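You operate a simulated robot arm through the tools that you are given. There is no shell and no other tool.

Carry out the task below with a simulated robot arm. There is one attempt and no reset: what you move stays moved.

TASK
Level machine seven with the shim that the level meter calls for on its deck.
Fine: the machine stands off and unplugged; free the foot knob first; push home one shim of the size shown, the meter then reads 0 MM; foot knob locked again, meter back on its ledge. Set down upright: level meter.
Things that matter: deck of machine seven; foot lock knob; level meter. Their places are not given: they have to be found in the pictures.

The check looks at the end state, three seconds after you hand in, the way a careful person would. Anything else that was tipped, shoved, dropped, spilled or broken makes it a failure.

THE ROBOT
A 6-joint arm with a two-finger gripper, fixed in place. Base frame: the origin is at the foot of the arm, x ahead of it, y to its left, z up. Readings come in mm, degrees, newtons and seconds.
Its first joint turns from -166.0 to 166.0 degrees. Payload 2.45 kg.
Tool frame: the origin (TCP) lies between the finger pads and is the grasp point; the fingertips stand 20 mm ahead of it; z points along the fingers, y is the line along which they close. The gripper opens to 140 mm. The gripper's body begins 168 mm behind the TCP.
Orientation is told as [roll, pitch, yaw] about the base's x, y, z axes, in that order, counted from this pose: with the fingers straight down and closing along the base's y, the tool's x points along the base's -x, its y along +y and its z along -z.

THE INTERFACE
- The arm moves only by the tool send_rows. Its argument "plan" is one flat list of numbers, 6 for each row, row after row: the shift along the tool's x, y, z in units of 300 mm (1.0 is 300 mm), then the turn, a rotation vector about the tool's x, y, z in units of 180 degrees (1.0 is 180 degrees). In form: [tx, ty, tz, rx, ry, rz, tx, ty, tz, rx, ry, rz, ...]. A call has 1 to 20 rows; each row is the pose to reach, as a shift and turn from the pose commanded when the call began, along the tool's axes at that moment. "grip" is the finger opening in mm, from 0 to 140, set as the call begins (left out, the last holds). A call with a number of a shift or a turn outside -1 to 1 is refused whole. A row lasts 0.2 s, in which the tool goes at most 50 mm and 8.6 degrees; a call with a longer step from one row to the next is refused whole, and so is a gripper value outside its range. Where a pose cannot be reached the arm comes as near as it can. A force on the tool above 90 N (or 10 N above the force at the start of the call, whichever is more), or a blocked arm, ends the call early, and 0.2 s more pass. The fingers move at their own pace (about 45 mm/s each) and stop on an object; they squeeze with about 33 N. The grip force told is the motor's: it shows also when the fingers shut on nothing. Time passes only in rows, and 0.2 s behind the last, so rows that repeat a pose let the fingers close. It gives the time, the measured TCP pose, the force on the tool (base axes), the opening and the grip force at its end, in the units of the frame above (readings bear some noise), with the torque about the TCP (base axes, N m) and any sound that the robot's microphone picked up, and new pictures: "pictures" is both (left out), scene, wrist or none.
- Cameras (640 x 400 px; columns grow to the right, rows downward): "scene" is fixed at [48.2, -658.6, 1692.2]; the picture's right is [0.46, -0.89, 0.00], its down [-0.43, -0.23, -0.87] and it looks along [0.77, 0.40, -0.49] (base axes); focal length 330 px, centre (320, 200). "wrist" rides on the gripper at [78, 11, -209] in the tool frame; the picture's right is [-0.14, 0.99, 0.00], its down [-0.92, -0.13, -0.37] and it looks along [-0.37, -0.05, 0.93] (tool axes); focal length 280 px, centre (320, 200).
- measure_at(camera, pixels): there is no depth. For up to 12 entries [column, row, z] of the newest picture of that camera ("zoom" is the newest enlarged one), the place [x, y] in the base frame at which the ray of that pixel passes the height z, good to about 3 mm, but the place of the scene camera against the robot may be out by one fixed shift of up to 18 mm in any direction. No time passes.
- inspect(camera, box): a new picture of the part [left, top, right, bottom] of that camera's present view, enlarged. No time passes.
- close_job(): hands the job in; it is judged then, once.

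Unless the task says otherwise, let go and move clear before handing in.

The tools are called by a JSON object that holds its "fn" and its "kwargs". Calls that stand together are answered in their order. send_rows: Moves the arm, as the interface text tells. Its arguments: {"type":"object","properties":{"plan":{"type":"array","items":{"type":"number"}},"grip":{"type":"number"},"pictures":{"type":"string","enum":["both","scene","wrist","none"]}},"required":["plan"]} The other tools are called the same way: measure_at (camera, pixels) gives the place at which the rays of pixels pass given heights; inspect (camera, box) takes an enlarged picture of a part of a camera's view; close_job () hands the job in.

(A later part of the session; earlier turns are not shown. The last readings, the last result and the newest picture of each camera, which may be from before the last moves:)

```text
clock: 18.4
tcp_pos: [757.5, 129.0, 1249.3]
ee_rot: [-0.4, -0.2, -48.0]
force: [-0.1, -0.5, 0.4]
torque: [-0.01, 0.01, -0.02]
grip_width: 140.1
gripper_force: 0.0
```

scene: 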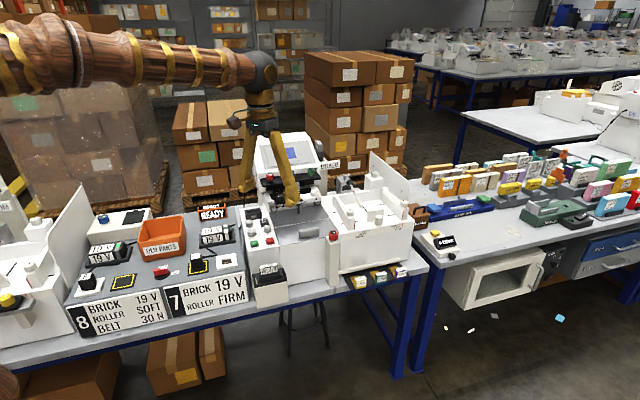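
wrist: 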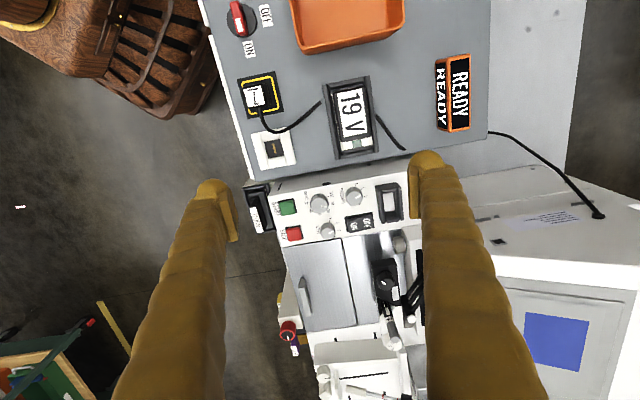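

The tool is now aligned; READY appears at (453,93). I'll enlarge it and the deck.

{"fn": "inspect", "kwargs": {"camera": "wrist", "box": [400, 30, 520, 150]}}

{"fn": "inspect", "kwargs": {"camera": "wrist", "box": [230, 170, 430, 400]}}

{"fn": "measure_at", "kwargs": {"camera": "wrist", "pixels": [[467, 55, 980], [470, 130, 980], [447, 55, 980], [449, 130, 980], [435, 58, 935], [438, 128, 935], [490, 60, 935], [488, 140, 935], [283, 250, 975], [345, 240, 975], [357, 325, 975], [305, 332, 975]]}}

```text
3.33 times, centred on (460, 90) of wrist
```

zoom: 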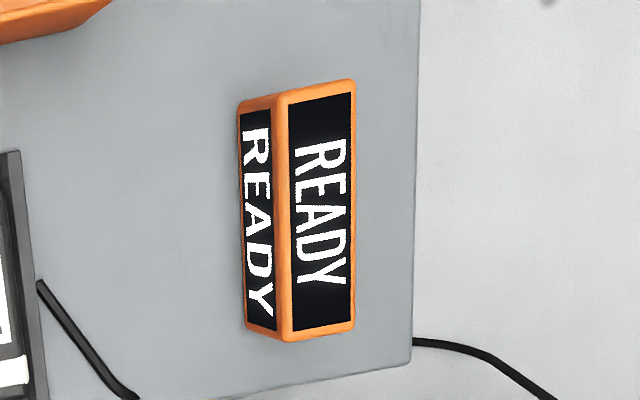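

```text
1.74 times, centred on (330, 285) of wrist
```

zoom: 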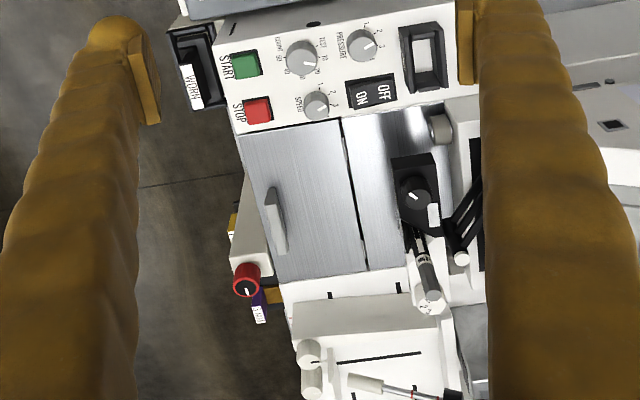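

```text
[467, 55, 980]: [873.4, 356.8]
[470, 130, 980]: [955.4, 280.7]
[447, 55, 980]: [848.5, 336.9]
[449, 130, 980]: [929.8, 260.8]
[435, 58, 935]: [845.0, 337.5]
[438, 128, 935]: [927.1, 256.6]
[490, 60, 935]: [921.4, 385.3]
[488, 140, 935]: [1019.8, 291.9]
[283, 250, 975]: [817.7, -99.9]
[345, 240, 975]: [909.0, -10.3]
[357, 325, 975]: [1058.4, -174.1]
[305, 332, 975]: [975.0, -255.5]
```

The meter's top measures about 111×32 mm, centred at (902,309), from z≈936 to 980; machine 7's front lid spans roughly from (818,-100) to (975,-255) with z≈975. I move above the meter and set yaw -45°, opening 80 mm.

{"fn": "send_rows", "kwargs": {"plan": [0.0176, 0.108, 0.071, 0, 0, -0.0024, 0.035, 0.217, 0.142, 0, 0, -0.0048, 0.053, 0.325, 0.213, 0, 0, -0.007, 0.07, 0.434, 0.284, 0, 0, -0.0095, 0.088, 0.542, 0.355, 0, 0, -0.012, 0.106, 0.65, 0.426, 0, 0, -0.0143, 0.1235, 0.759, 0.497, 0, 0, -0.0167], "grip": 80}}

{"fn": "inspect", "kwargs": {"camera": "wrist", "box": [220, 80, 420, 280]}}

```text
clock: 19.9
tcp_pos: [902.8, 305.7, 1098.9]
ee_rot: [-0.4, -0.1, -45.1]
force: [-0.6, 0.0, 0.7]
torque: [0.0, -0.04, 0.03]
grip_width: 80.0
gripper_force: 0.1
```

scene: 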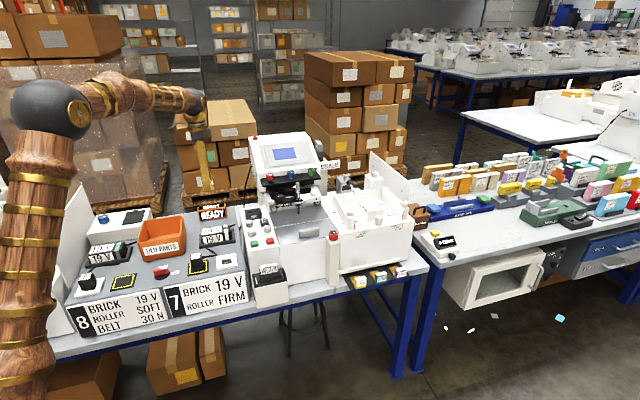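
wrist: 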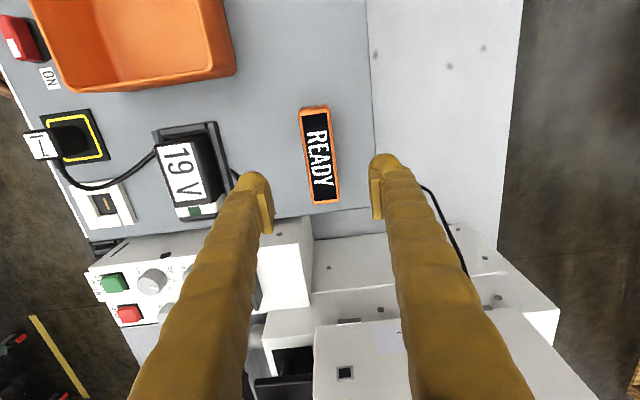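

```text
2.00 times, centred on (320, 180) of wrist
```

zoom: 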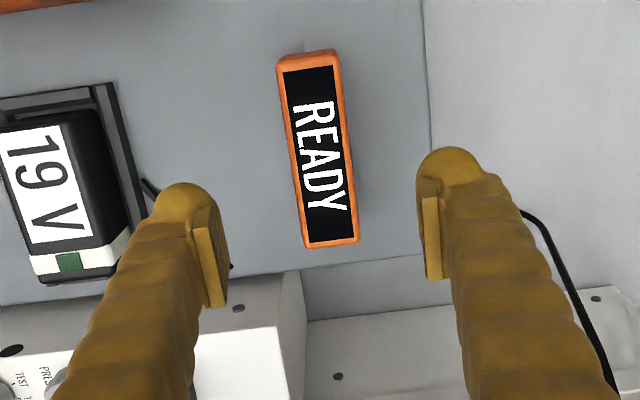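

The meter lies between the open fingers in the view. I'll measure its top corners precisely here.

{"fn": "measure_at", "kwargs": {"camera": "wrist", "pixels": [[298.5, 108.5, 980], [328.5, 106, 980], [338.5, 200, 980], [313.5, 203, 980], [373, 150, 936], [370, 60, 936], [230, 215, 936], [360, 205, 936]]}}

```text
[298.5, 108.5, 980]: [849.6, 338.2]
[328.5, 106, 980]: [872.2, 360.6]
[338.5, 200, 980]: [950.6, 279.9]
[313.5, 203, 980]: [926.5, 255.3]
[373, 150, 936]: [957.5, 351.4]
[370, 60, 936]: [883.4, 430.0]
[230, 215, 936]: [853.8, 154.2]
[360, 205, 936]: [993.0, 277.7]
```

Meter centre refined to (899.7,308.5), rotated about -46°. I descend over it with 64 mm opening to TCP z≈965.

{"fn": "send_rows", "kwargs": {"plan": [0.014, 0, 0.11, 0, 0, 0.005, 0.014, 0, 0.22, 0, 0, 0.005, 0.014, 0, 0.33, 0, 0, 0.005, 0.014, 0, 0.41, 0, 0, 0.005, 0.014, 0, 0.446, 0, 0, 0.005], "grip": 64}}

{"fn": "inspect", "kwargs": {"camera": "wrist", "box": [220, 80, 420, 280]}}

```text
clock: 21.1
tcp_pos: [898.0, 309.6, 964.7]
ee_rot: [-0.4, -0.1, -45.9]
force: [0.2, 0.4, 0.5]
torque: [-0.03, 0.07, -0.02]
grip_width: 63.9
gripper_force: 0.1
```

scene: 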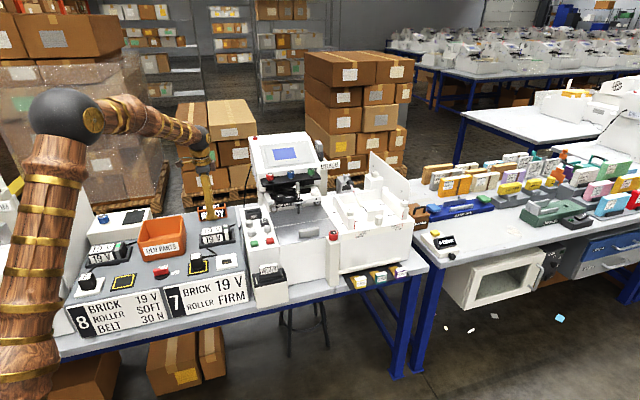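
wrist: 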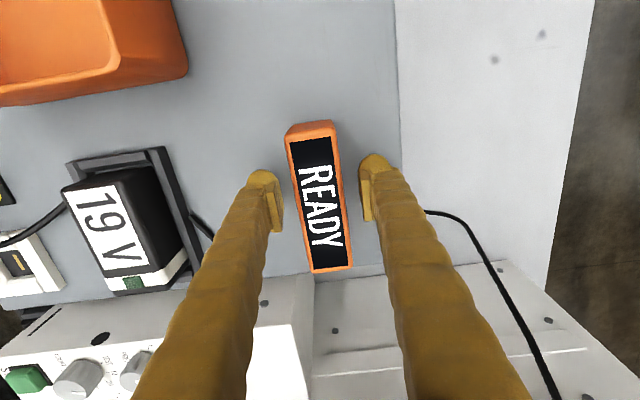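

```text
2.00 times, centred on (320, 180) of wrist
```

zoom: 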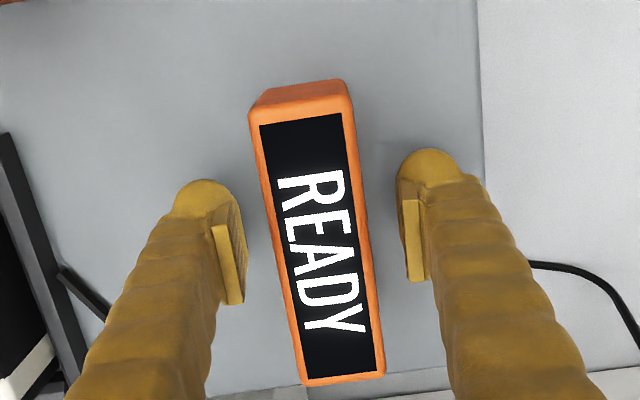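

The fingers straddle the meter on both sides. Closing the gripper.

{"fn": "send_rows", "kwargs": {"plan": [0, 0, 0, 0, 0, 0, 0, 0, 0, 0, 0, 0, 0, 0, 0, 0, 0, 0, 0, 0, 0, 0, 0, 0], "grip": 10, "pictures": "wrist"}}

```text
clock: 22.1
tcp_pos: [897.1, 308.9, 963.8]
ee_rot: [-0.5, -0.1, -45.9]
force: [0.0, 1.1, -0.6]
torque: [0.0, -0.07, 0.06]
grip_width: 34.8
gripper_force: 32.7
```

wrist: 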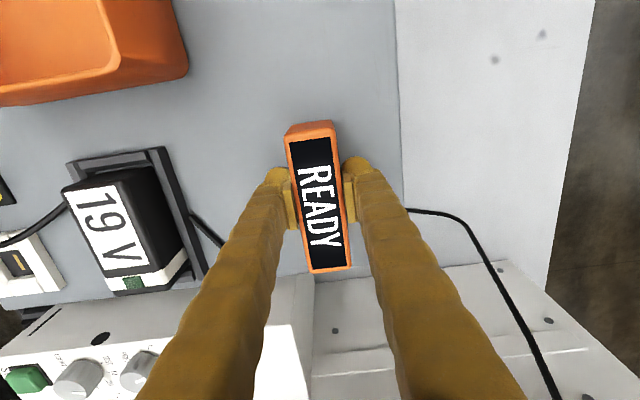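

Gripped at 34.8 mm with 33 N. I lift it straight up.

{"fn": "send_rows", "kwargs": {"plan": [0, 0, -0.05, 0, 0, 0, 0, 0, -0.15, 0, 0, 0, 0, 0, -0.3, 0, 0, 0, 0, 0, -0.45, 0, 0, 0, 0, 0, -0.6, 0, 0, 0, 0, 0, -0.7, 0, 0, 0]}}

{"fn": "inspect", "kwargs": {"camera": "scene", "box": [170, 130, 250, 250]}}

```text
clock: 23.6
tcp_pos: [898.2, 311.9, 1175.1]
ee_rot: [-0.4, -0.1, -45.9]
force: [-0.1, 0.0, -1.2]
torque: [-0.03, 0.02, 0.0]
grip_width: 34.7
gripper_force: 32.9
```

scene: 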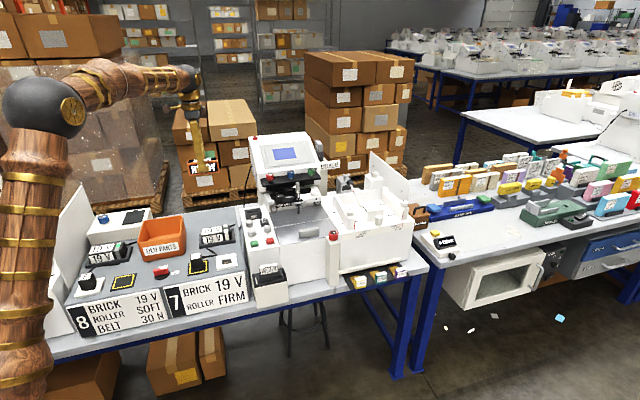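
wrist: 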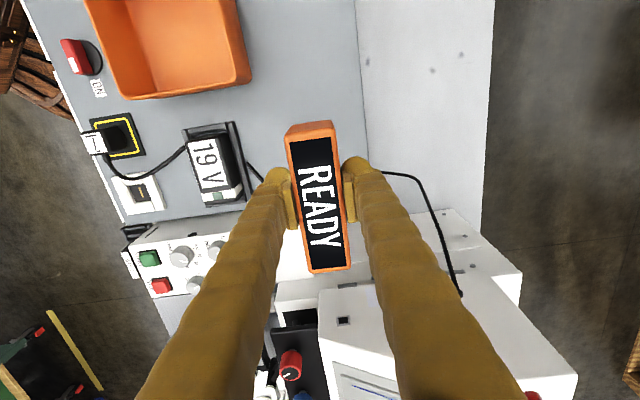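

```text
3.33 times, centred on (210, 190) of scene
```

zoom: 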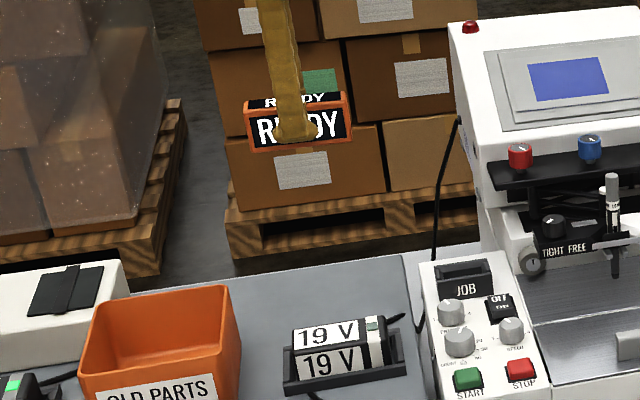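

The meter is held firmly and still shows READY. Before crossing to machine 7 I triangulate the head's overhanging black bar to keep clear of it.

{"fn": "measure_at", "kwargs": {"camera": "wrist", "pixels": [[290, 356, 1080], [290, 356, 1120], [290, 356, 1160], [270, 330, 1080], [270, 330, 1120], [320, 290, 1180], [320, 290, 1220], [345, 320, 1220]]}}

{"fn": "measure_at", "kwargs": {"camera": "scene", "pixels": [[270.4, 174, 1080], [270.4, 174, 1120], [270.4, 174, 1160], [262, 180, 1080], [262, 180, 1120], [320, 174, 1080], [320, 174, 1120]]}}

{"fn": "inspect", "kwargs": {"camera": "wrist", "box": [230, 260, 390, 400]}}

{"fn": "inspect", "kwargs": {"camera": "scene", "box": [235, 125, 345, 245]}}

```text
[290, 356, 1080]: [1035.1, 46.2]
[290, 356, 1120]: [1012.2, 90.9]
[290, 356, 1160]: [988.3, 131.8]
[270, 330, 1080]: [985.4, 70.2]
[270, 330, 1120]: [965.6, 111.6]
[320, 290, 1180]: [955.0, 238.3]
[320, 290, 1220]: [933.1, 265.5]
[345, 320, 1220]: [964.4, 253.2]
```

```text
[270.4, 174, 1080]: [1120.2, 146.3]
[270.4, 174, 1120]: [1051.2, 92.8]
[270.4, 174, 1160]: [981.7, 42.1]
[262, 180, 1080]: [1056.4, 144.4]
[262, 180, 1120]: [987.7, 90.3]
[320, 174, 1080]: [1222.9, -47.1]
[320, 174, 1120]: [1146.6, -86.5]
```

```text
2.86 times, centred on (310, 330) of wrist
```

zoom: 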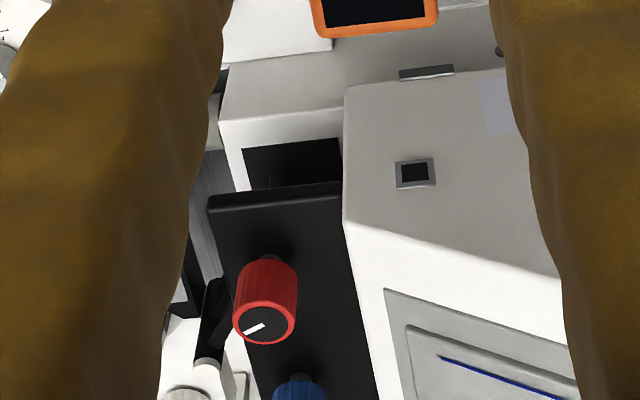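

```text
3.33 times, centred on (290, 185) of scene
```

zoom: 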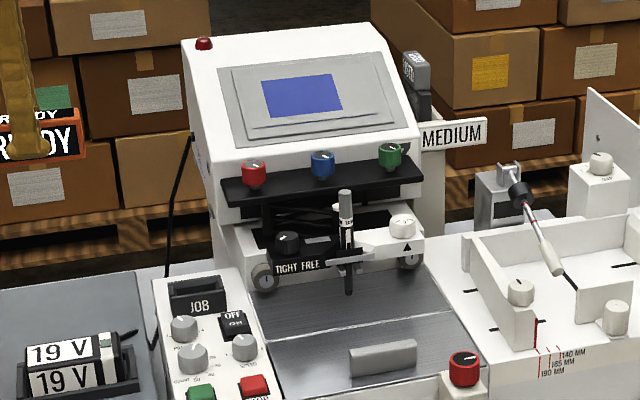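

The bar with coloured knobs sits around n≈760–790 mm (behind), z≲1130, so I must approach the lid from the front. I pull the meter forward, then slide it to the right over the deck at z≈1175.

{"fn": "send_rows", "kwargs": {"plan": [0, -0.13, 0, 0, 0, 0, 0, -0.26, 0, 0, 0, 0, 0, -0.39, 0, 0, 0, 0, 0, -0.52, 0, 0, 0, 0, 0, -0.66, 0, 0, 0, 0, 0, -0.787, 0, 0, 0, 0, -0.14, -0.787, 0, 0, 0, 0, -0.28, -0.787, 0, 0, 0, 0, -0.42, -0.787, 0, 0, 0, 0, -0.56, -0.787, 0, 0, 0, 0, -0.7, -0.787, 0, 0, 0, 0, -0.84, -0.787, 0, 0, 0, 0, -0.98, -0.787, 0, 0, 0, 0]}}

{"fn": "inspect", "kwargs": {"camera": "wrist", "box": [200, 100, 440, 400]}}

```text
clock: 26.4
tcp_pos: [934.7, -65.1, 1178.2]
ee_rot: [-0.4, -0.1, -45.8]
force: [0.1, -0.4, -1.1]
torque: [-0.02, -0.02, 0.02]
grip_width: 34.8
gripper_force: 32.6
```

scene: 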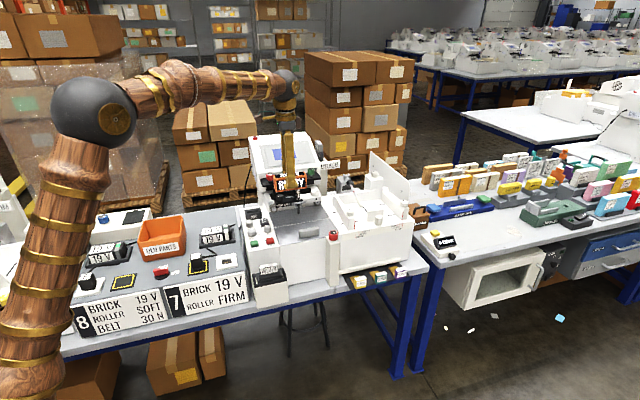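
wrist: 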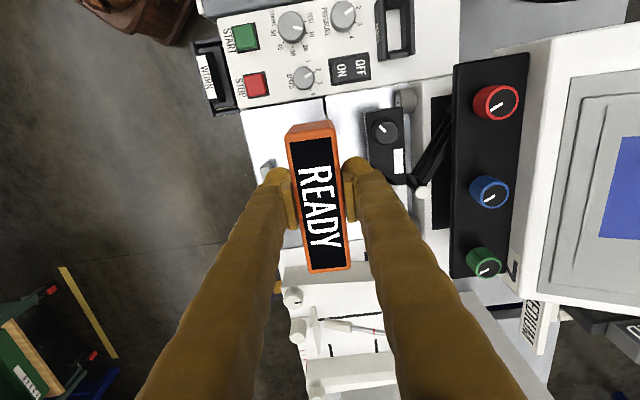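

```text
1.33 times, centred on (320, 250) of wrist
```

zoom: 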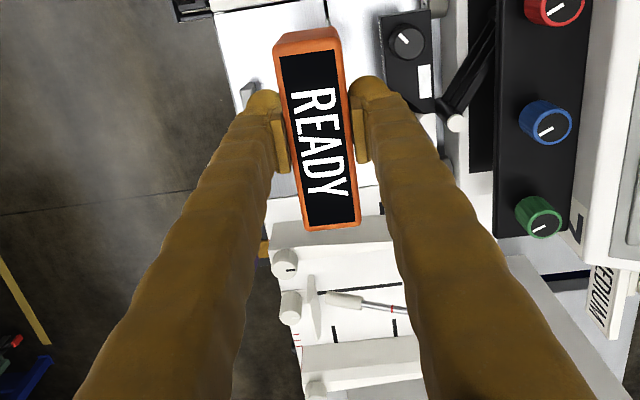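

The meter is over the lid; the handle shows at (268,165), the seam at (326,105) and the clamp block at (365,130). I'll measure these.

{"fn": "measure_at", "kwargs": {"camera": "wrist", "pixels": [[243, 112, 975], [325, 98, 975], [266, 158, 1000], [276, 162, 1000], [266, 158, 985], [365, 110, 1020], [368, 150, 1020], [257, 83, 1000], [281, 250, 975], [405, 95, 1000]]}}

{"fn": "inspect", "kwargs": {"camera": "wrist", "box": [220, 70, 420, 200]}}

```text
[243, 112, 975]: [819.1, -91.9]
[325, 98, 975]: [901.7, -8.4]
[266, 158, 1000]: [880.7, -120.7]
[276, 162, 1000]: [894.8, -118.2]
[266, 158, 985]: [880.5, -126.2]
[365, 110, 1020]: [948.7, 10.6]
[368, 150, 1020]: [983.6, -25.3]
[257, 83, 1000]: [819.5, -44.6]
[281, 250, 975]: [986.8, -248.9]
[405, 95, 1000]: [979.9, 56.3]
```

```text
3.08 times, centred on (320, 135) of wrist
```

zoom: 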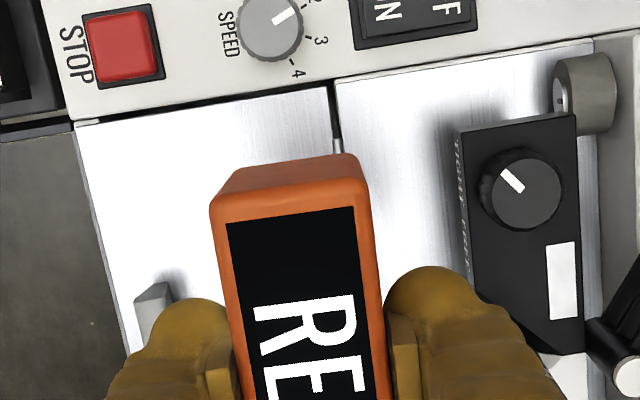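

Handle occupies n≈530–547 mm, the seam is at n≈632, and the clamp block begins at n≈678. I'll set the meter at n≈600, u≈722, between handle and clamp, lowering first to TCP z≈1035.

{"fn": "send_rows", "kwargs": {"plan": [-0.0507, -0.0493, 0.05, 0, 0, 0, -0.0507, -0.0493, 0.17, 0, 0, 0, -0.0507, -0.0493, 0.29, 0, 0, 0, -0.0507, -0.0493, 0.4, 0, 0, 0, -0.0507, -0.0493, 0.477, 0, 0, 0]}}

{"fn": "inspect", "kwargs": {"camera": "scene", "box": [235, 150, 345, 260]}}

```text
clock: 27.6
tcp_pos: [934.5, -85.9, 1034.0]
ee_rot: [-0.4, -0.1, -45.9]
force: [0.2, 0.1, -1.7]
torque: [0.0, -0.01, -0.02]
grip_width: 34.8
gripper_force: 32.5
```

scene: 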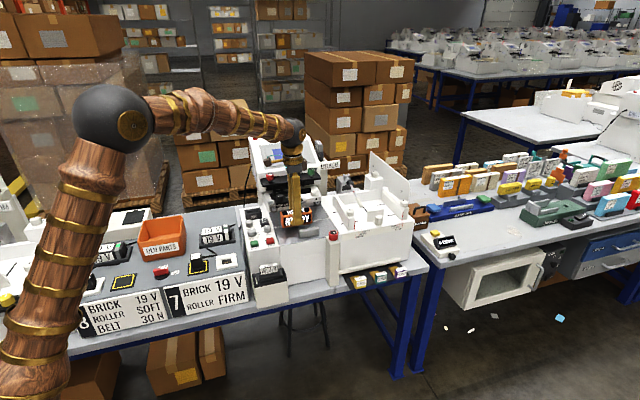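
wrist: 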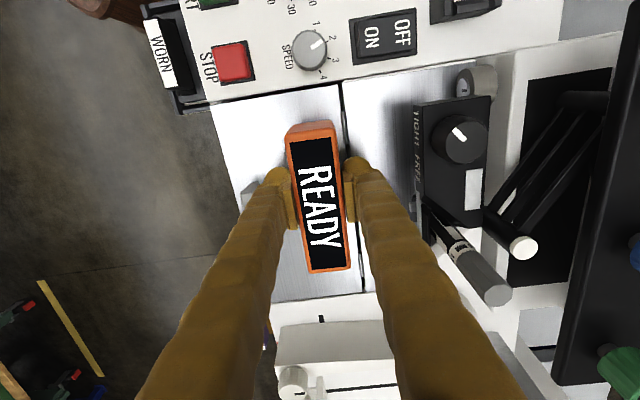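

```text
3.64 times, centred on (290, 205) of scene
```

zoom: 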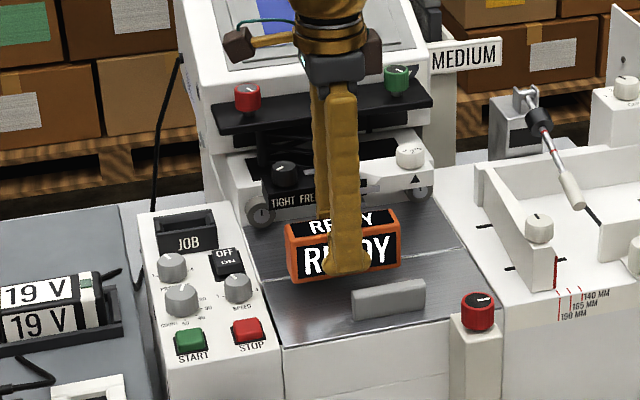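

The meter is ~25 mm above the deck between handle and clamp. I lower in small steps and watch the force.

{"fn": "send_rows", "kwargs": {"plan": [0, 0, 0.02, 0, 0, 0, 0, 0, 0.04, 0, 0, 0, 0, 0, 0.055, 0, 0, 0], "pictures": "none"}}

{"fn": "send_rows", "kwargs": {"plan": [0, 0, 0.007, 0, 0, 0, 0, 0, 0.013, 0, 0, 0], "pictures": "none"}}

```text
clock: 28.4
tcp_pos: [933.4, -86.8, 1017.0]
ee_rot: [-0.4, -0.1, -45.9]
force: [0.9, 0.7, -1.8]
torque: [0.01, 0.02, 0.04]
grip_width: 34.7
gripper_force: 32.4
```

```text
clock: 28.9
tcp_pos: [933.5, -86.6, 1014.4]
ee_rot: [-0.4, -0.2, -45.9]
force: [-0.4, 1.2, 9.2]
torque: [0.32, 0.1, -0.02]
grip_width: 34.9
gripper_force: 33.2
```

Contact: force z rose to +9 N at TCP z≈1014. Let me check the picture and the display before releasing.

{"fn": "send_rows", "kwargs": {"plan": [0, 0, 0, 0, 0, 0]}}

{"fn": "inspect", "kwargs": {"camera": "scene", "box": [260, 180, 350, 250]}}

{"fn": "inspect", "kwargs": {"camera": "wrist", "box": [220, 90, 420, 290]}}

```text
clock: 29.4
tcp_pos: [933.3, -86.7, 1013.5]
ee_rot: [-0.4, -0.2, -45.9]
force: [0.8, 0.7, 15.8]
torque: [0.14, 0.02, 0.0]
grip_width: 34.9
gripper_force: 33.1
```

scene: 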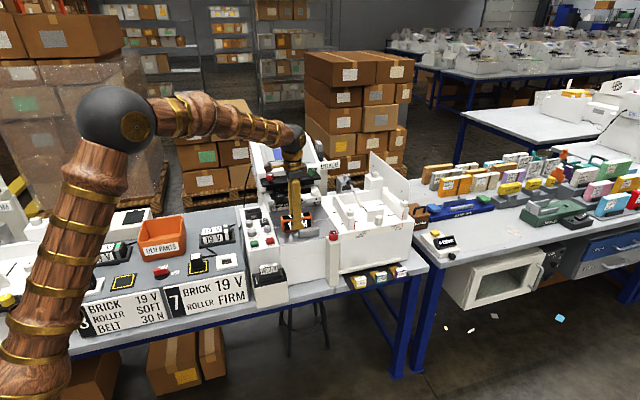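
wrist: 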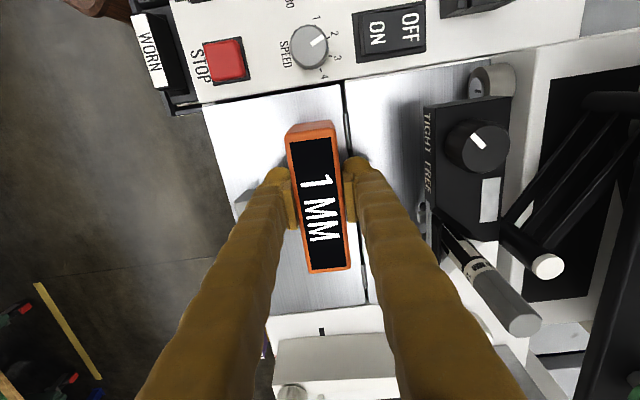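

```text
5.71 times, centred on (305, 215) of scene
```

zoom: 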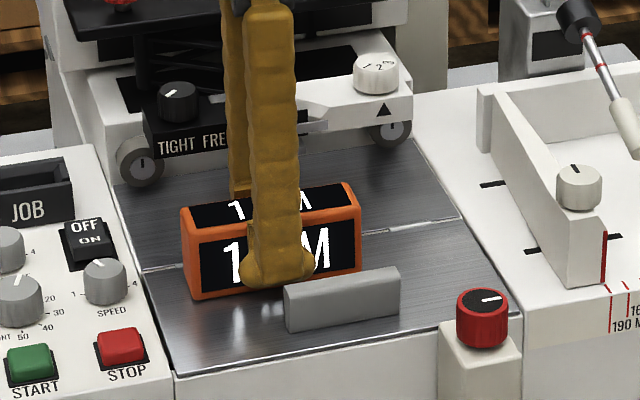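

```text
2.00 times, centred on (320, 190) of wrist
```

zoom: 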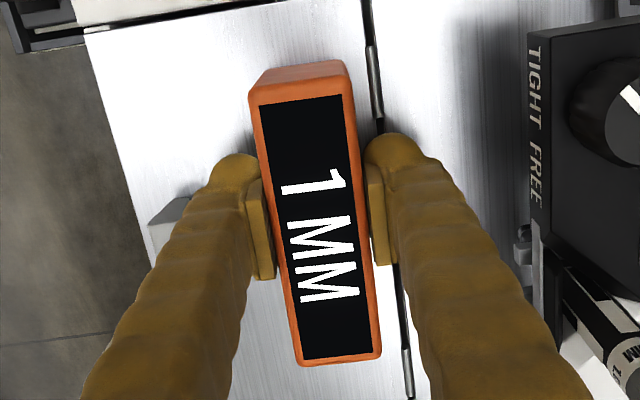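

The meter now reads "1 MM" on the deck, so it is the level meter and it calls for the 1 MM shim. I ease off the pressure and open the fingers to 56 mm.

{"fn": "send_rows", "kwargs": {"plan": [0, 0, -0.003, 0, 0, 0, 0, 0, -0.003, 0, 0, 0], "pictures": "none"}}

{"fn": "send_rows", "kwargs": {"plan": [0, 0, 0, 0, 0, 0, 0, 0, 0, 0, 0, 0, 0, 0, 0, 0, 0, 0], "grip": 56}}

{"fn": "inspect", "kwargs": {"camera": "scene", "box": [260, 180, 350, 250]}}

{"fn": "inspect", "kwargs": {"camera": "wrist", "box": [220, 90, 420, 290]}}

```text
clock: 29.9
tcp_pos: [932.8, -86.7, 1014.5]
ee_rot: [-0.4, -0.1, -45.9]
force: [4.1, -1.2, 10.4]
torque: [-0.12, -0.28, 0.01]
grip_width: 34.9
gripper_force: 33.4
```

```text
clock: 30.8
tcp_pos: [932.1, -87.4, 1014.8]
ee_rot: [-0.4, -0.1, -45.8]
force: [0.2, -0.2, 0.4]
torque: [0.02, 0.03, -0.01]
grip_width: 55.9
gripper_force: 0.1
```

scene: 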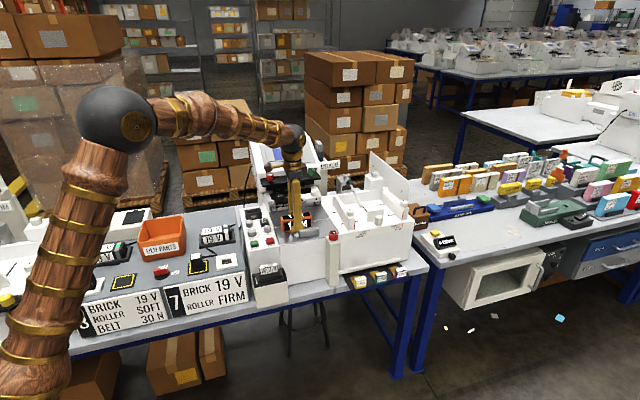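
wrist: 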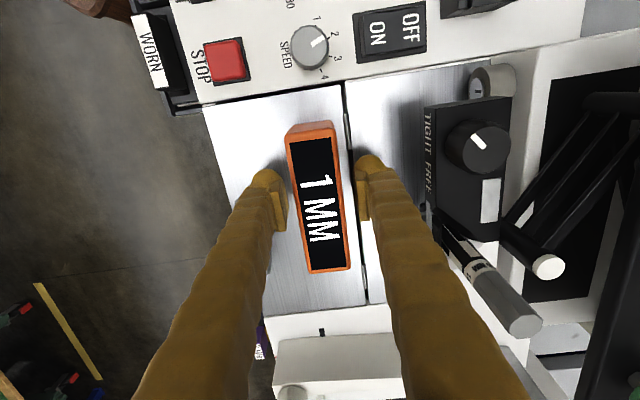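

```text
5.71 times, centred on (305, 215) of scene
```

zoom: 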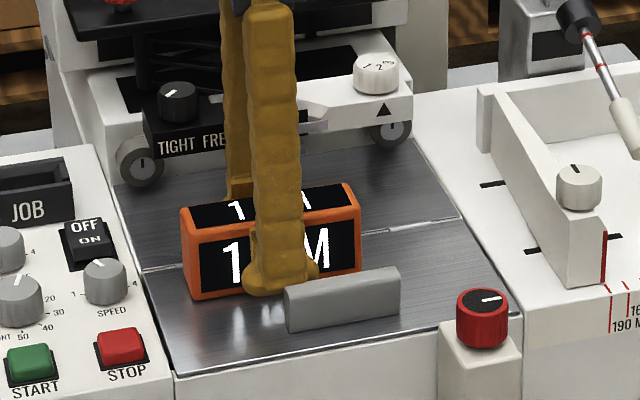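

```text
2.00 times, centred on (320, 190) of wrist
```

zoom: 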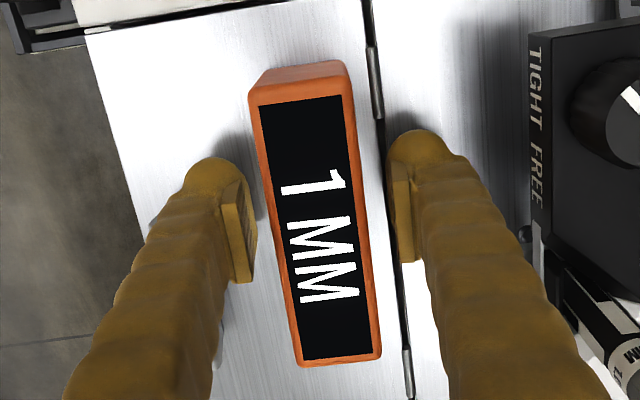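

The meter stands free and upright showing 1 MM. I rise and move over the red knob for a close look.

{"fn": "send_rows", "kwargs": {"plan": [0, 0, -0.05, 0, 0, 0, 0, 0, -0.15, 0, 0, 0, 0, 0, -0.28, 0, 0, 0, 0, 0, -0.4, 0, 0, 0, -0.088, -0.098, -0.4, 0, 0, 0, -0.177, -0.196, -0.4, 0, 0, 0, -0.265, -0.293, -0.4, 0, 0, 0, -0.354, -0.391, -0.4, 0, 0, 0]}}

{"fn": "inspect", "kwargs": {"camera": "wrist", "box": [220, 100, 420, 300]}}

{"fn": "inspect", "kwargs": {"camera": "scene", "box": [250, 180, 350, 250]}}

```text
clock: 32.5
tcp_pos: [924.9, -242.8, 1136.4]
ee_rot: [-0.4, 0.0, -45.9]
force: [-0.8, -0.6, -0.1]
torque: [-0.02, 0.01, 0.02]
grip_width: 56.0
gripper_force: 0.0
```

scene: 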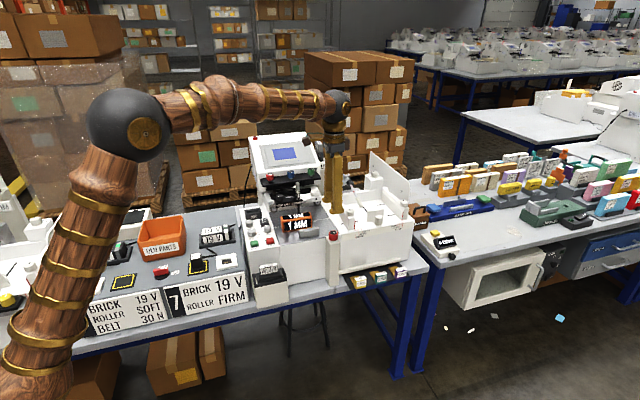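
wrist: 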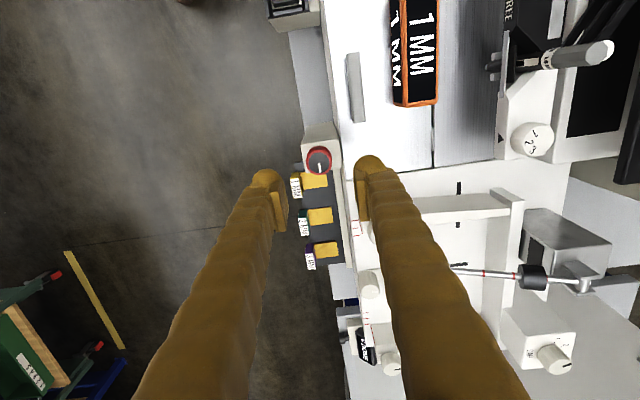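

```text
2.00 times, centred on (320, 200) of wrist
```

zoom: 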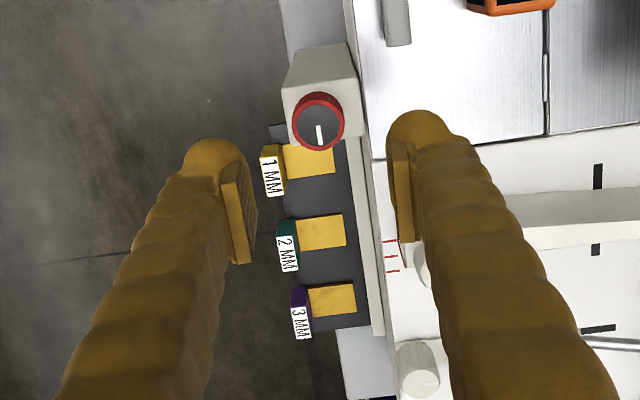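

```text
5.71 times, centred on (300, 215) of scene
```

zoom: 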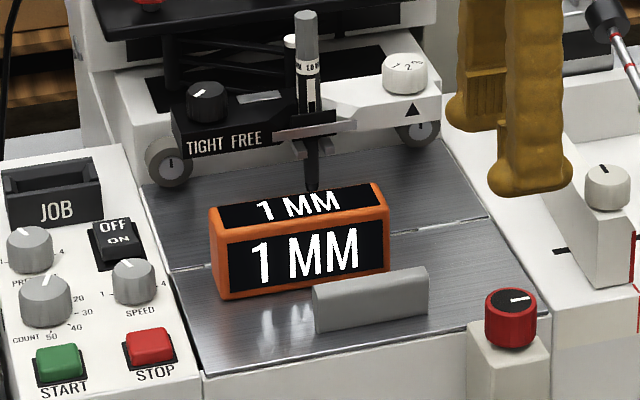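

I now see the knob at (319,160) with pointer toward +u (down in this view), and the three shims with tongues pointing into the machine. Measuring and zooming on the knob.

{"fn": "inspect", "kwargs": {"camera": "wrist", "box": [290, 110, 360, 200]}}

{"fn": "measure_at", "kwargs": {"camera": "wrist", "pixels": [[319, 160.5, 1005], [319, 160.5, 1015], [319, 160.5, 1025], [305, 175, 990], [295, 187, 800], [303, 225, 800], [310, 261, 800], [328, 180, 780], [316, 171, 780], [333, 215, 780], [338, 249, 780], [302, 143, 990]]}}

{"fn": "inspect", "kwargs": {"camera": "wrist", "box": [285, 160, 365, 290]}}

```text
4.44 times, centred on (325, 155) of wrist
```

zoom: 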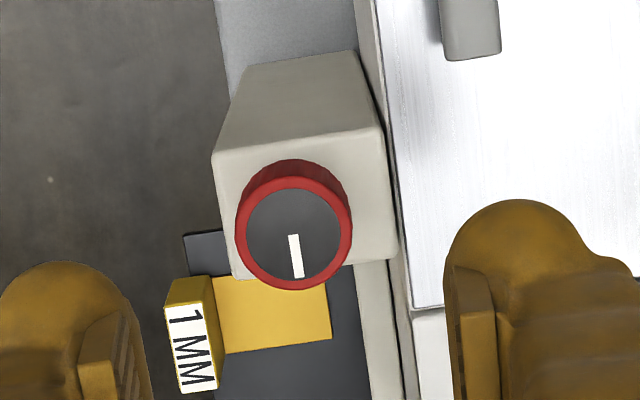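

```text
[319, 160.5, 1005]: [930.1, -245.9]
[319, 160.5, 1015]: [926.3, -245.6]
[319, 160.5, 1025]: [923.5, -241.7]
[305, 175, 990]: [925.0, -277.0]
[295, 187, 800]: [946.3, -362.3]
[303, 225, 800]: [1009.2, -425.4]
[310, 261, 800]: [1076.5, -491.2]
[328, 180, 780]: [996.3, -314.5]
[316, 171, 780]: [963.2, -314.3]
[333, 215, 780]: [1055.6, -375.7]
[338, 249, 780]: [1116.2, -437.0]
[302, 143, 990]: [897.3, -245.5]
```

```text
3.08 times, centred on (325, 225) of wrist
```

zoom: 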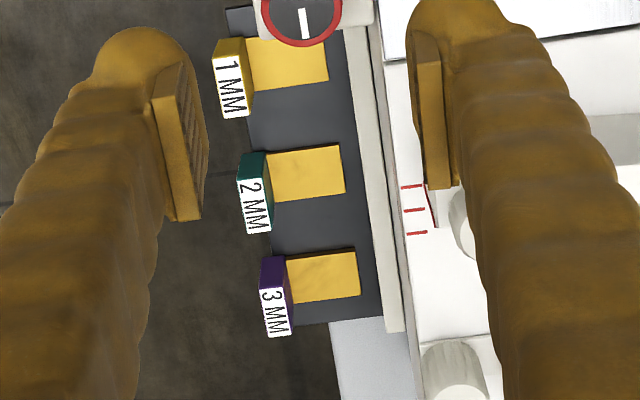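

The knob centre is about (926.5,-245), top z≈1011, diameter ≈32 mm, standing free on its post. I descend over it with a 48 mm opening, stopping at z≈1030 to check the centring.

{"fn": "send_rows", "kwargs": {"plan": [-0.009, -0.001, 0.09, 0, 0, 0, -0.009, -0.001, 0.18, 0, 0, 0, -0.009, -0.001, 0.27, 0, 0, 0, -0.009, -0.001, 0.355, 0, 0, 0, -0.009, -0.001, 0.355, 0, 0, 0], "grip": 48}}

{"fn": "inspect", "kwargs": {"camera": "wrist", "box": [240, 120, 400, 260]}}

{"fn": "inspect", "kwargs": {"camera": "scene", "box": [290, 180, 380, 260]}}

```text
clock: 33.8
tcp_pos: [925.6, -247.0, 1030.1]
ee_rot: [-0.5, -0.1, -45.8]
force: [0.0, -0.3, -0.3]
torque: [-0.01, 0.01, -0.02]
grip_width: 47.8
gripper_force: 0.1
```

scene: 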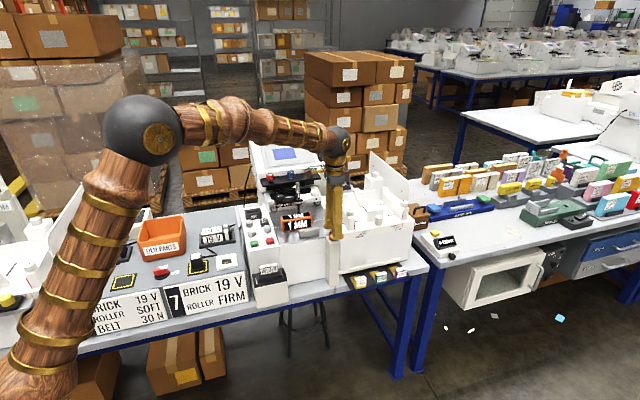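
wrist: 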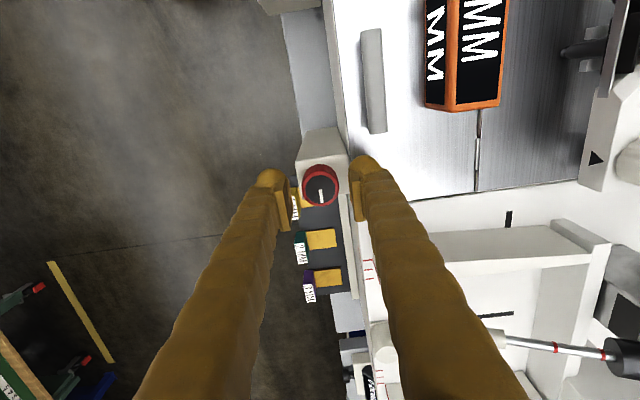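

```text
2.86 times, centred on (320, 190) of wrist
```

zoom: 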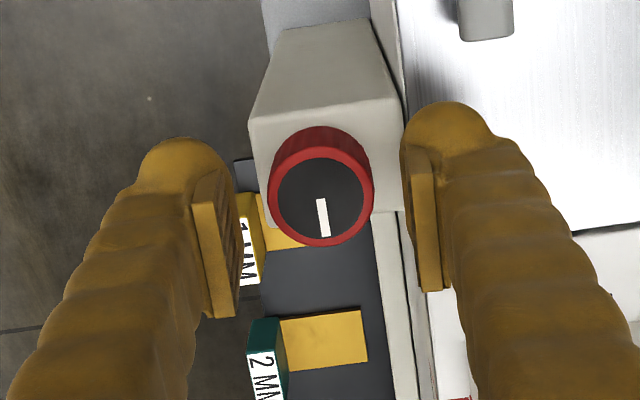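

```text
5.00 times, centred on (335, 220) of scene
```

zoom: 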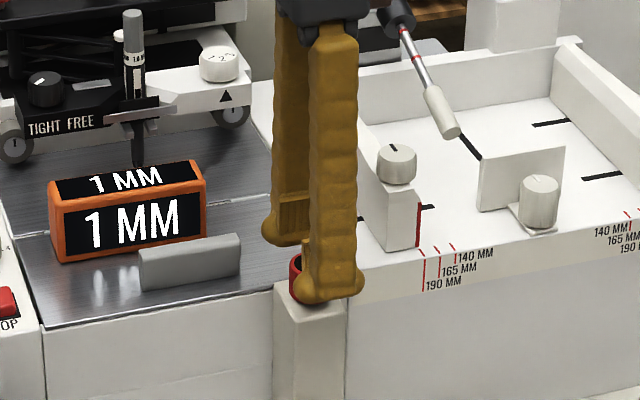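

The knob sits between the fingers; I check its centre in this close view.

{"fn": "measure_at", "kwargs": {"camera": "wrist", "pixels": [[321, 187, 1011], [321, 187, 1005], [321, 203, 1011], [303, 187, 1011], [338.5, 186, 1011], [308, 160, 990], [350, 180, 985]]}}

```text
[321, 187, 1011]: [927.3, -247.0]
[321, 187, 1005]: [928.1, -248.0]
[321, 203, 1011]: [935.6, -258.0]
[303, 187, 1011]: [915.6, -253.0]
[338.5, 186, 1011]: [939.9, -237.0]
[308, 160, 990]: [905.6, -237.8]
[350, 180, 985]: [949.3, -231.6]
```

Centre at (927.3,-247), well aligned. I go down 17 mm more and close on the knob.

{"fn": "send_rows", "kwargs": {"plan": [-0.003, 0.003, 0.03, 0, 0, 0, -0.003, 0.003, 0.055, 0, 0, 0], "pictures": "none"}}

{"fn": "send_rows", "kwargs": {"plan": [0, 0, 0, 0, 0, 0, 0, 0, 0, 0, 0, 0, 0, 0, 0, 0, 0, 0, 0, 0, 0, 0, 0, 0], "grip": 5, "pictures": "wrist"}}

```text
clock: 34.4
tcp_pos: [926.6, -247.3, 1013.3]
ee_rot: [-0.5, -0.1, -45.9]
force: [0.4, 0.0, -0.3]
torque: [0.02, -0.01, -0.01]
grip_width: 48.3
gripper_force: 0.1
```

```text
clock: 35.4
tcp_pos: [926.4, -247.1, 1013.1]
ee_rot: [-0.4, 0.0, -45.9]
force: [-8.7, -5.9, -4.0]
torque: [0.0, 0.02, -0.01]
grip_width: 30.8
gripper_force: 44.8
```

wrist: 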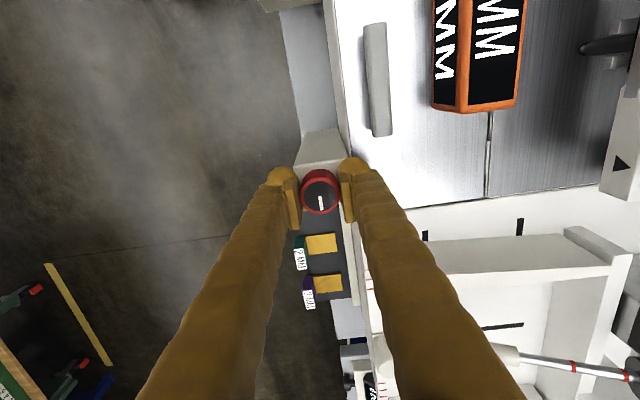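

The knob is held (30.8 mm). I turn it counter-clockwise by 16° first, with a slight relief of the side force, and read the torque.

{"fn": "send_rows", "kwargs": {"plan": [0, -0.003, 0, 0, 0, 0, 0, -0.003, 0, 0, 0, -0.022, 0, -0.003, 0, 0, 0, -0.044, 0, -0.003, 0, 0, 0, -0.066, 0, -0.003, 0, 0, 0, -0.088], "pictures": "wrist"}}

{"fn": "inspect", "kwargs": {"camera": "wrist", "box": [270, 140, 370, 240]}}

```text
clock: 36.5
tcp_pos: [925.7, -247.9, 1013.6]
ee_rot: [-0.4, -0.2, -30.0]
force: [11.0, -5.6, 19.5]
torque: [-0.1, -0.18, -0.01]
grip_width: 30.6
gripper_force: 45.4
```

wrist: 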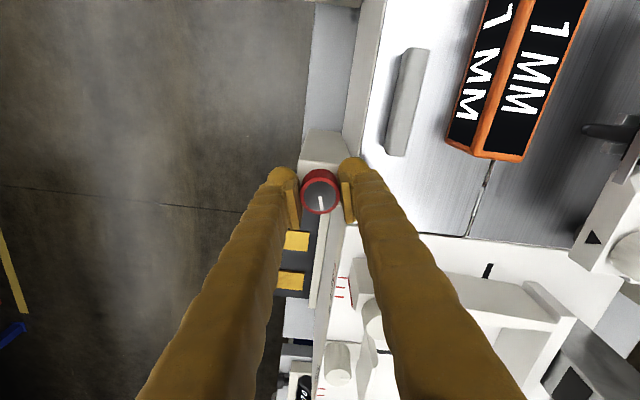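

```text
4.00 times, centred on (320, 190) of wrist
```

zoom: 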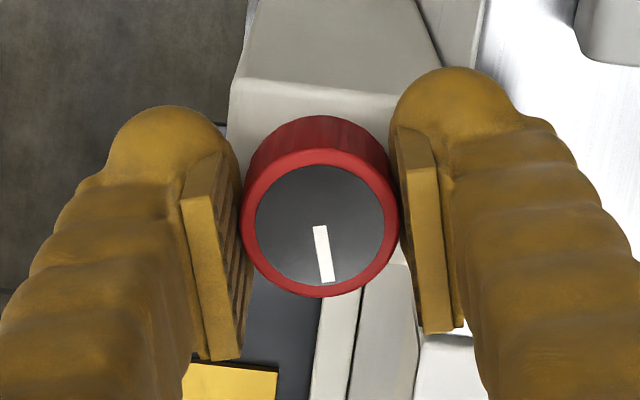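

The knob turned along with the gripper (pointer unchanged relative to fingers) with no axial torque. I continue counter-clockwise another ~32°, easing 1 mm up because of the 19 N upward force.

{"fn": "send_rows", "kwargs": {"plan": [0, 0, -0.003, 0, 0, 0, 0, 0, -0.003, 0, 0, -0.033, 0, 0, -0.003, 0, 0, -0.066, 0, 0, -0.003, 0, 0, -0.1, 0, 0, -0.003, 0, 0, -0.133, 0, 0, -0.003, 0, 0, -0.167], "pictures": "wrist"}}

{"fn": "inspect", "kwargs": {"camera": "wrist", "box": [270, 140, 370, 240]}}

```text
clock: 38.0
tcp_pos: [925.5, -248.8, 1013.2]
ee_rot: [-0.5, 0.1, 0.1]
force: [17.5, -10.9, 30.3]
torque: [-0.18, -0.28, 0.01]
grip_width: 30.8
gripper_force: 45.5
```

wrist: 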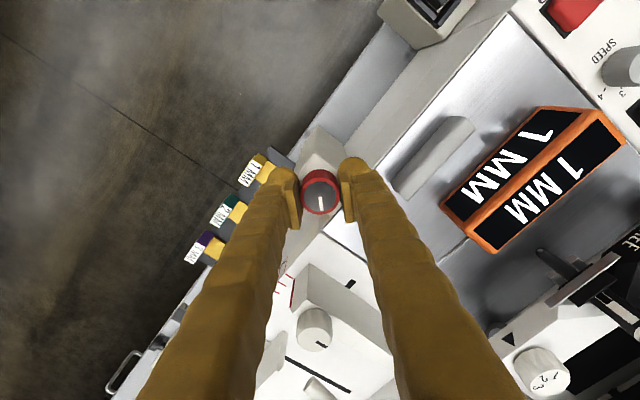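

```text
4.00 times, centred on (320, 190) of wrist
```

zoom: 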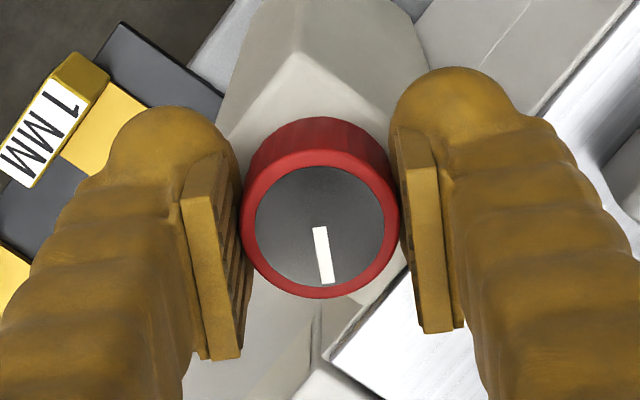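

The knob follows without axial torque, but the upward force grew to 30 N. I check the scene view for what is touching.

{"fn": "send_rows", "kwargs": {"plan": [0, 0, -0.005, 0, 0, 0, 0, 0, -0.005, 0, 0, 0], "pictures": "scene"}}

{"fn": "inspect", "kwargs": {"camera": "scene", "box": [310, 210, 360, 260]}}

```text
clock: 38.5
tcp_pos: [925.8, -247.4, 1013.3]
ee_rot: [-0.4, 0.3, 0.0]
force: [27.2, -19.4, 4.7]
torque: [-0.15, -0.49, 0.02]
grip_width: 30.9
gripper_force: 44.7
```

scene: 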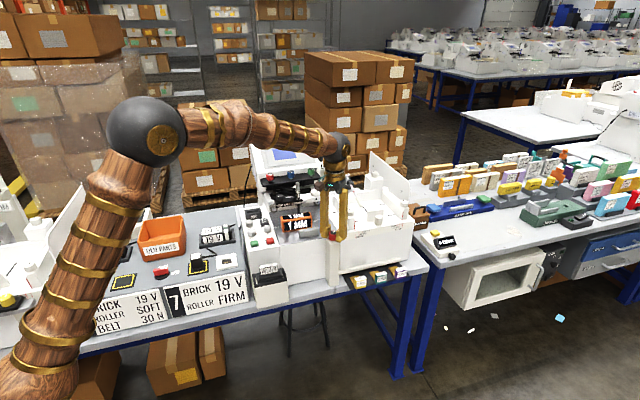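

```text
8.00 times, centred on (335, 235) of scene
```

zoom: 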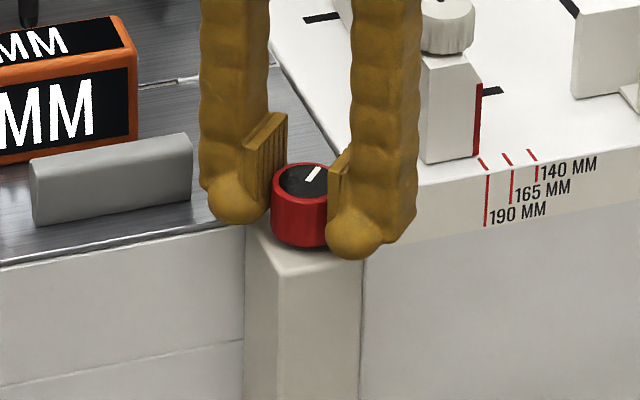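

The pointer turned counter-clockwise and the meter is undisturbed; the side force (33 N along +u) means I should shift ~2 mm to +u. I relieve it and continue turning.

{"fn": "send_rows", "kwargs": {"plan": [-0.0045, -0.0045, 0, 0, 0, 0, -0.0045, -0.0045, 0, 0, 0, -0.03, -0.0045, -0.0045, 0, 0, 0, -0.06, -0.0045, -0.0045, 0, 0, 0, -0.09, -0.0045, -0.0045, 0, 0, 0, -0.12], "pictures": "none"}}

```text
clock: 39.8
tcp_pos: [925.2, -248.1, 1013.5]
ee_rot: [0.0, 0.5, 21.8]
force: [-10.6, 23.3, -13.8]
torque: [0.27, 0.08, -0.02]
grip_width: 30.7
gripper_force: 45.2
```

Rotation so far ≈68° with no axial torque. I relax the side force and turn the remaining 22°.

{"fn": "send_rows", "kwargs": {"plan": [0, 0.003, 0.002, 0, 0, 0, 0, 0.003, 0.002, 0, 0, -0.03, 0, 0.003, 0.002, 0, 0, -0.06, 0, 0.003, 0.002, 0, 0, -0.09, 0, 0.003, 0.002, 0, 0, -0.122]}}

{"fn": "inspect", "kwargs": {"camera": "wrist", "box": [270, 140, 370, 240]}}

{"fn": "inspect", "kwargs": {"camera": "scene", "box": [280, 190, 360, 260]}}

```text
clock: 41.0
tcp_pos: [926.5, -248.4, 1013.5]
ee_rot: [-0.1, 0.4, 43.5]
force: [-25.0, 24.1, -16.1]
torque: [0.24, 0.18, 0.01]
grip_width: 30.5
gripper_force: 45.0
```

scene: 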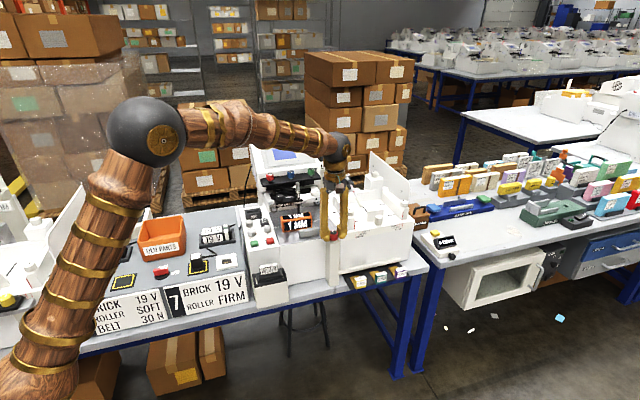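
wrist: 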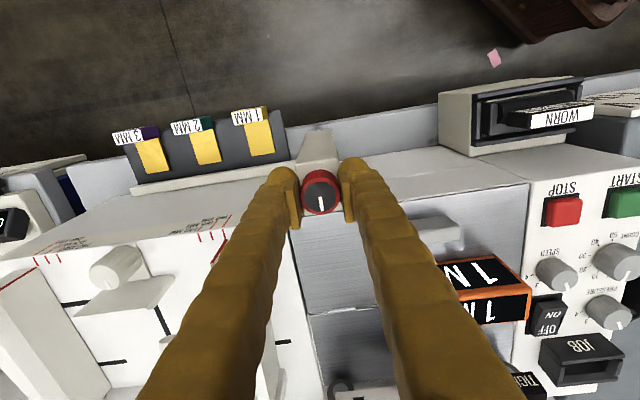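

```text
4.00 times, centred on (320, 190) of wrist
```

zoom: 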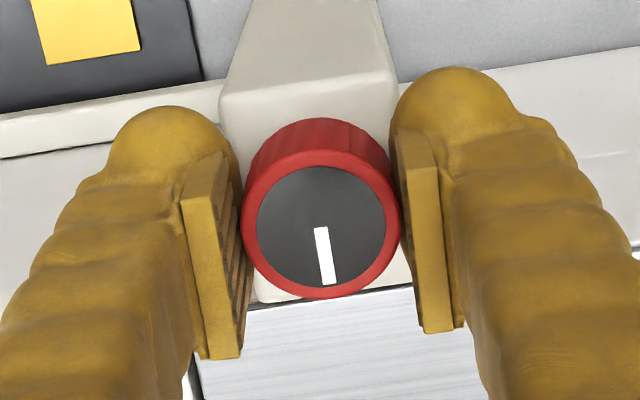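

```text
5.71 times, centred on (320, 225) of scene
```

zoom: 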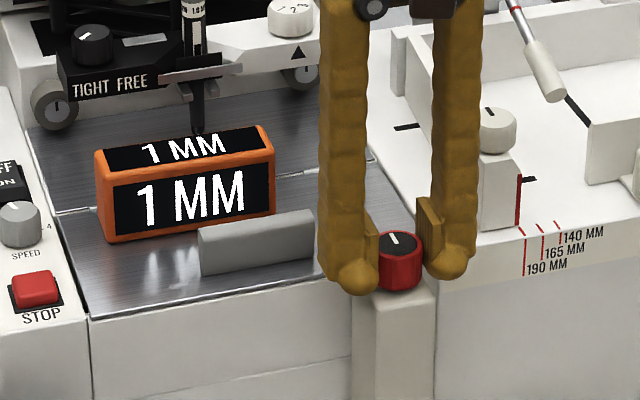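

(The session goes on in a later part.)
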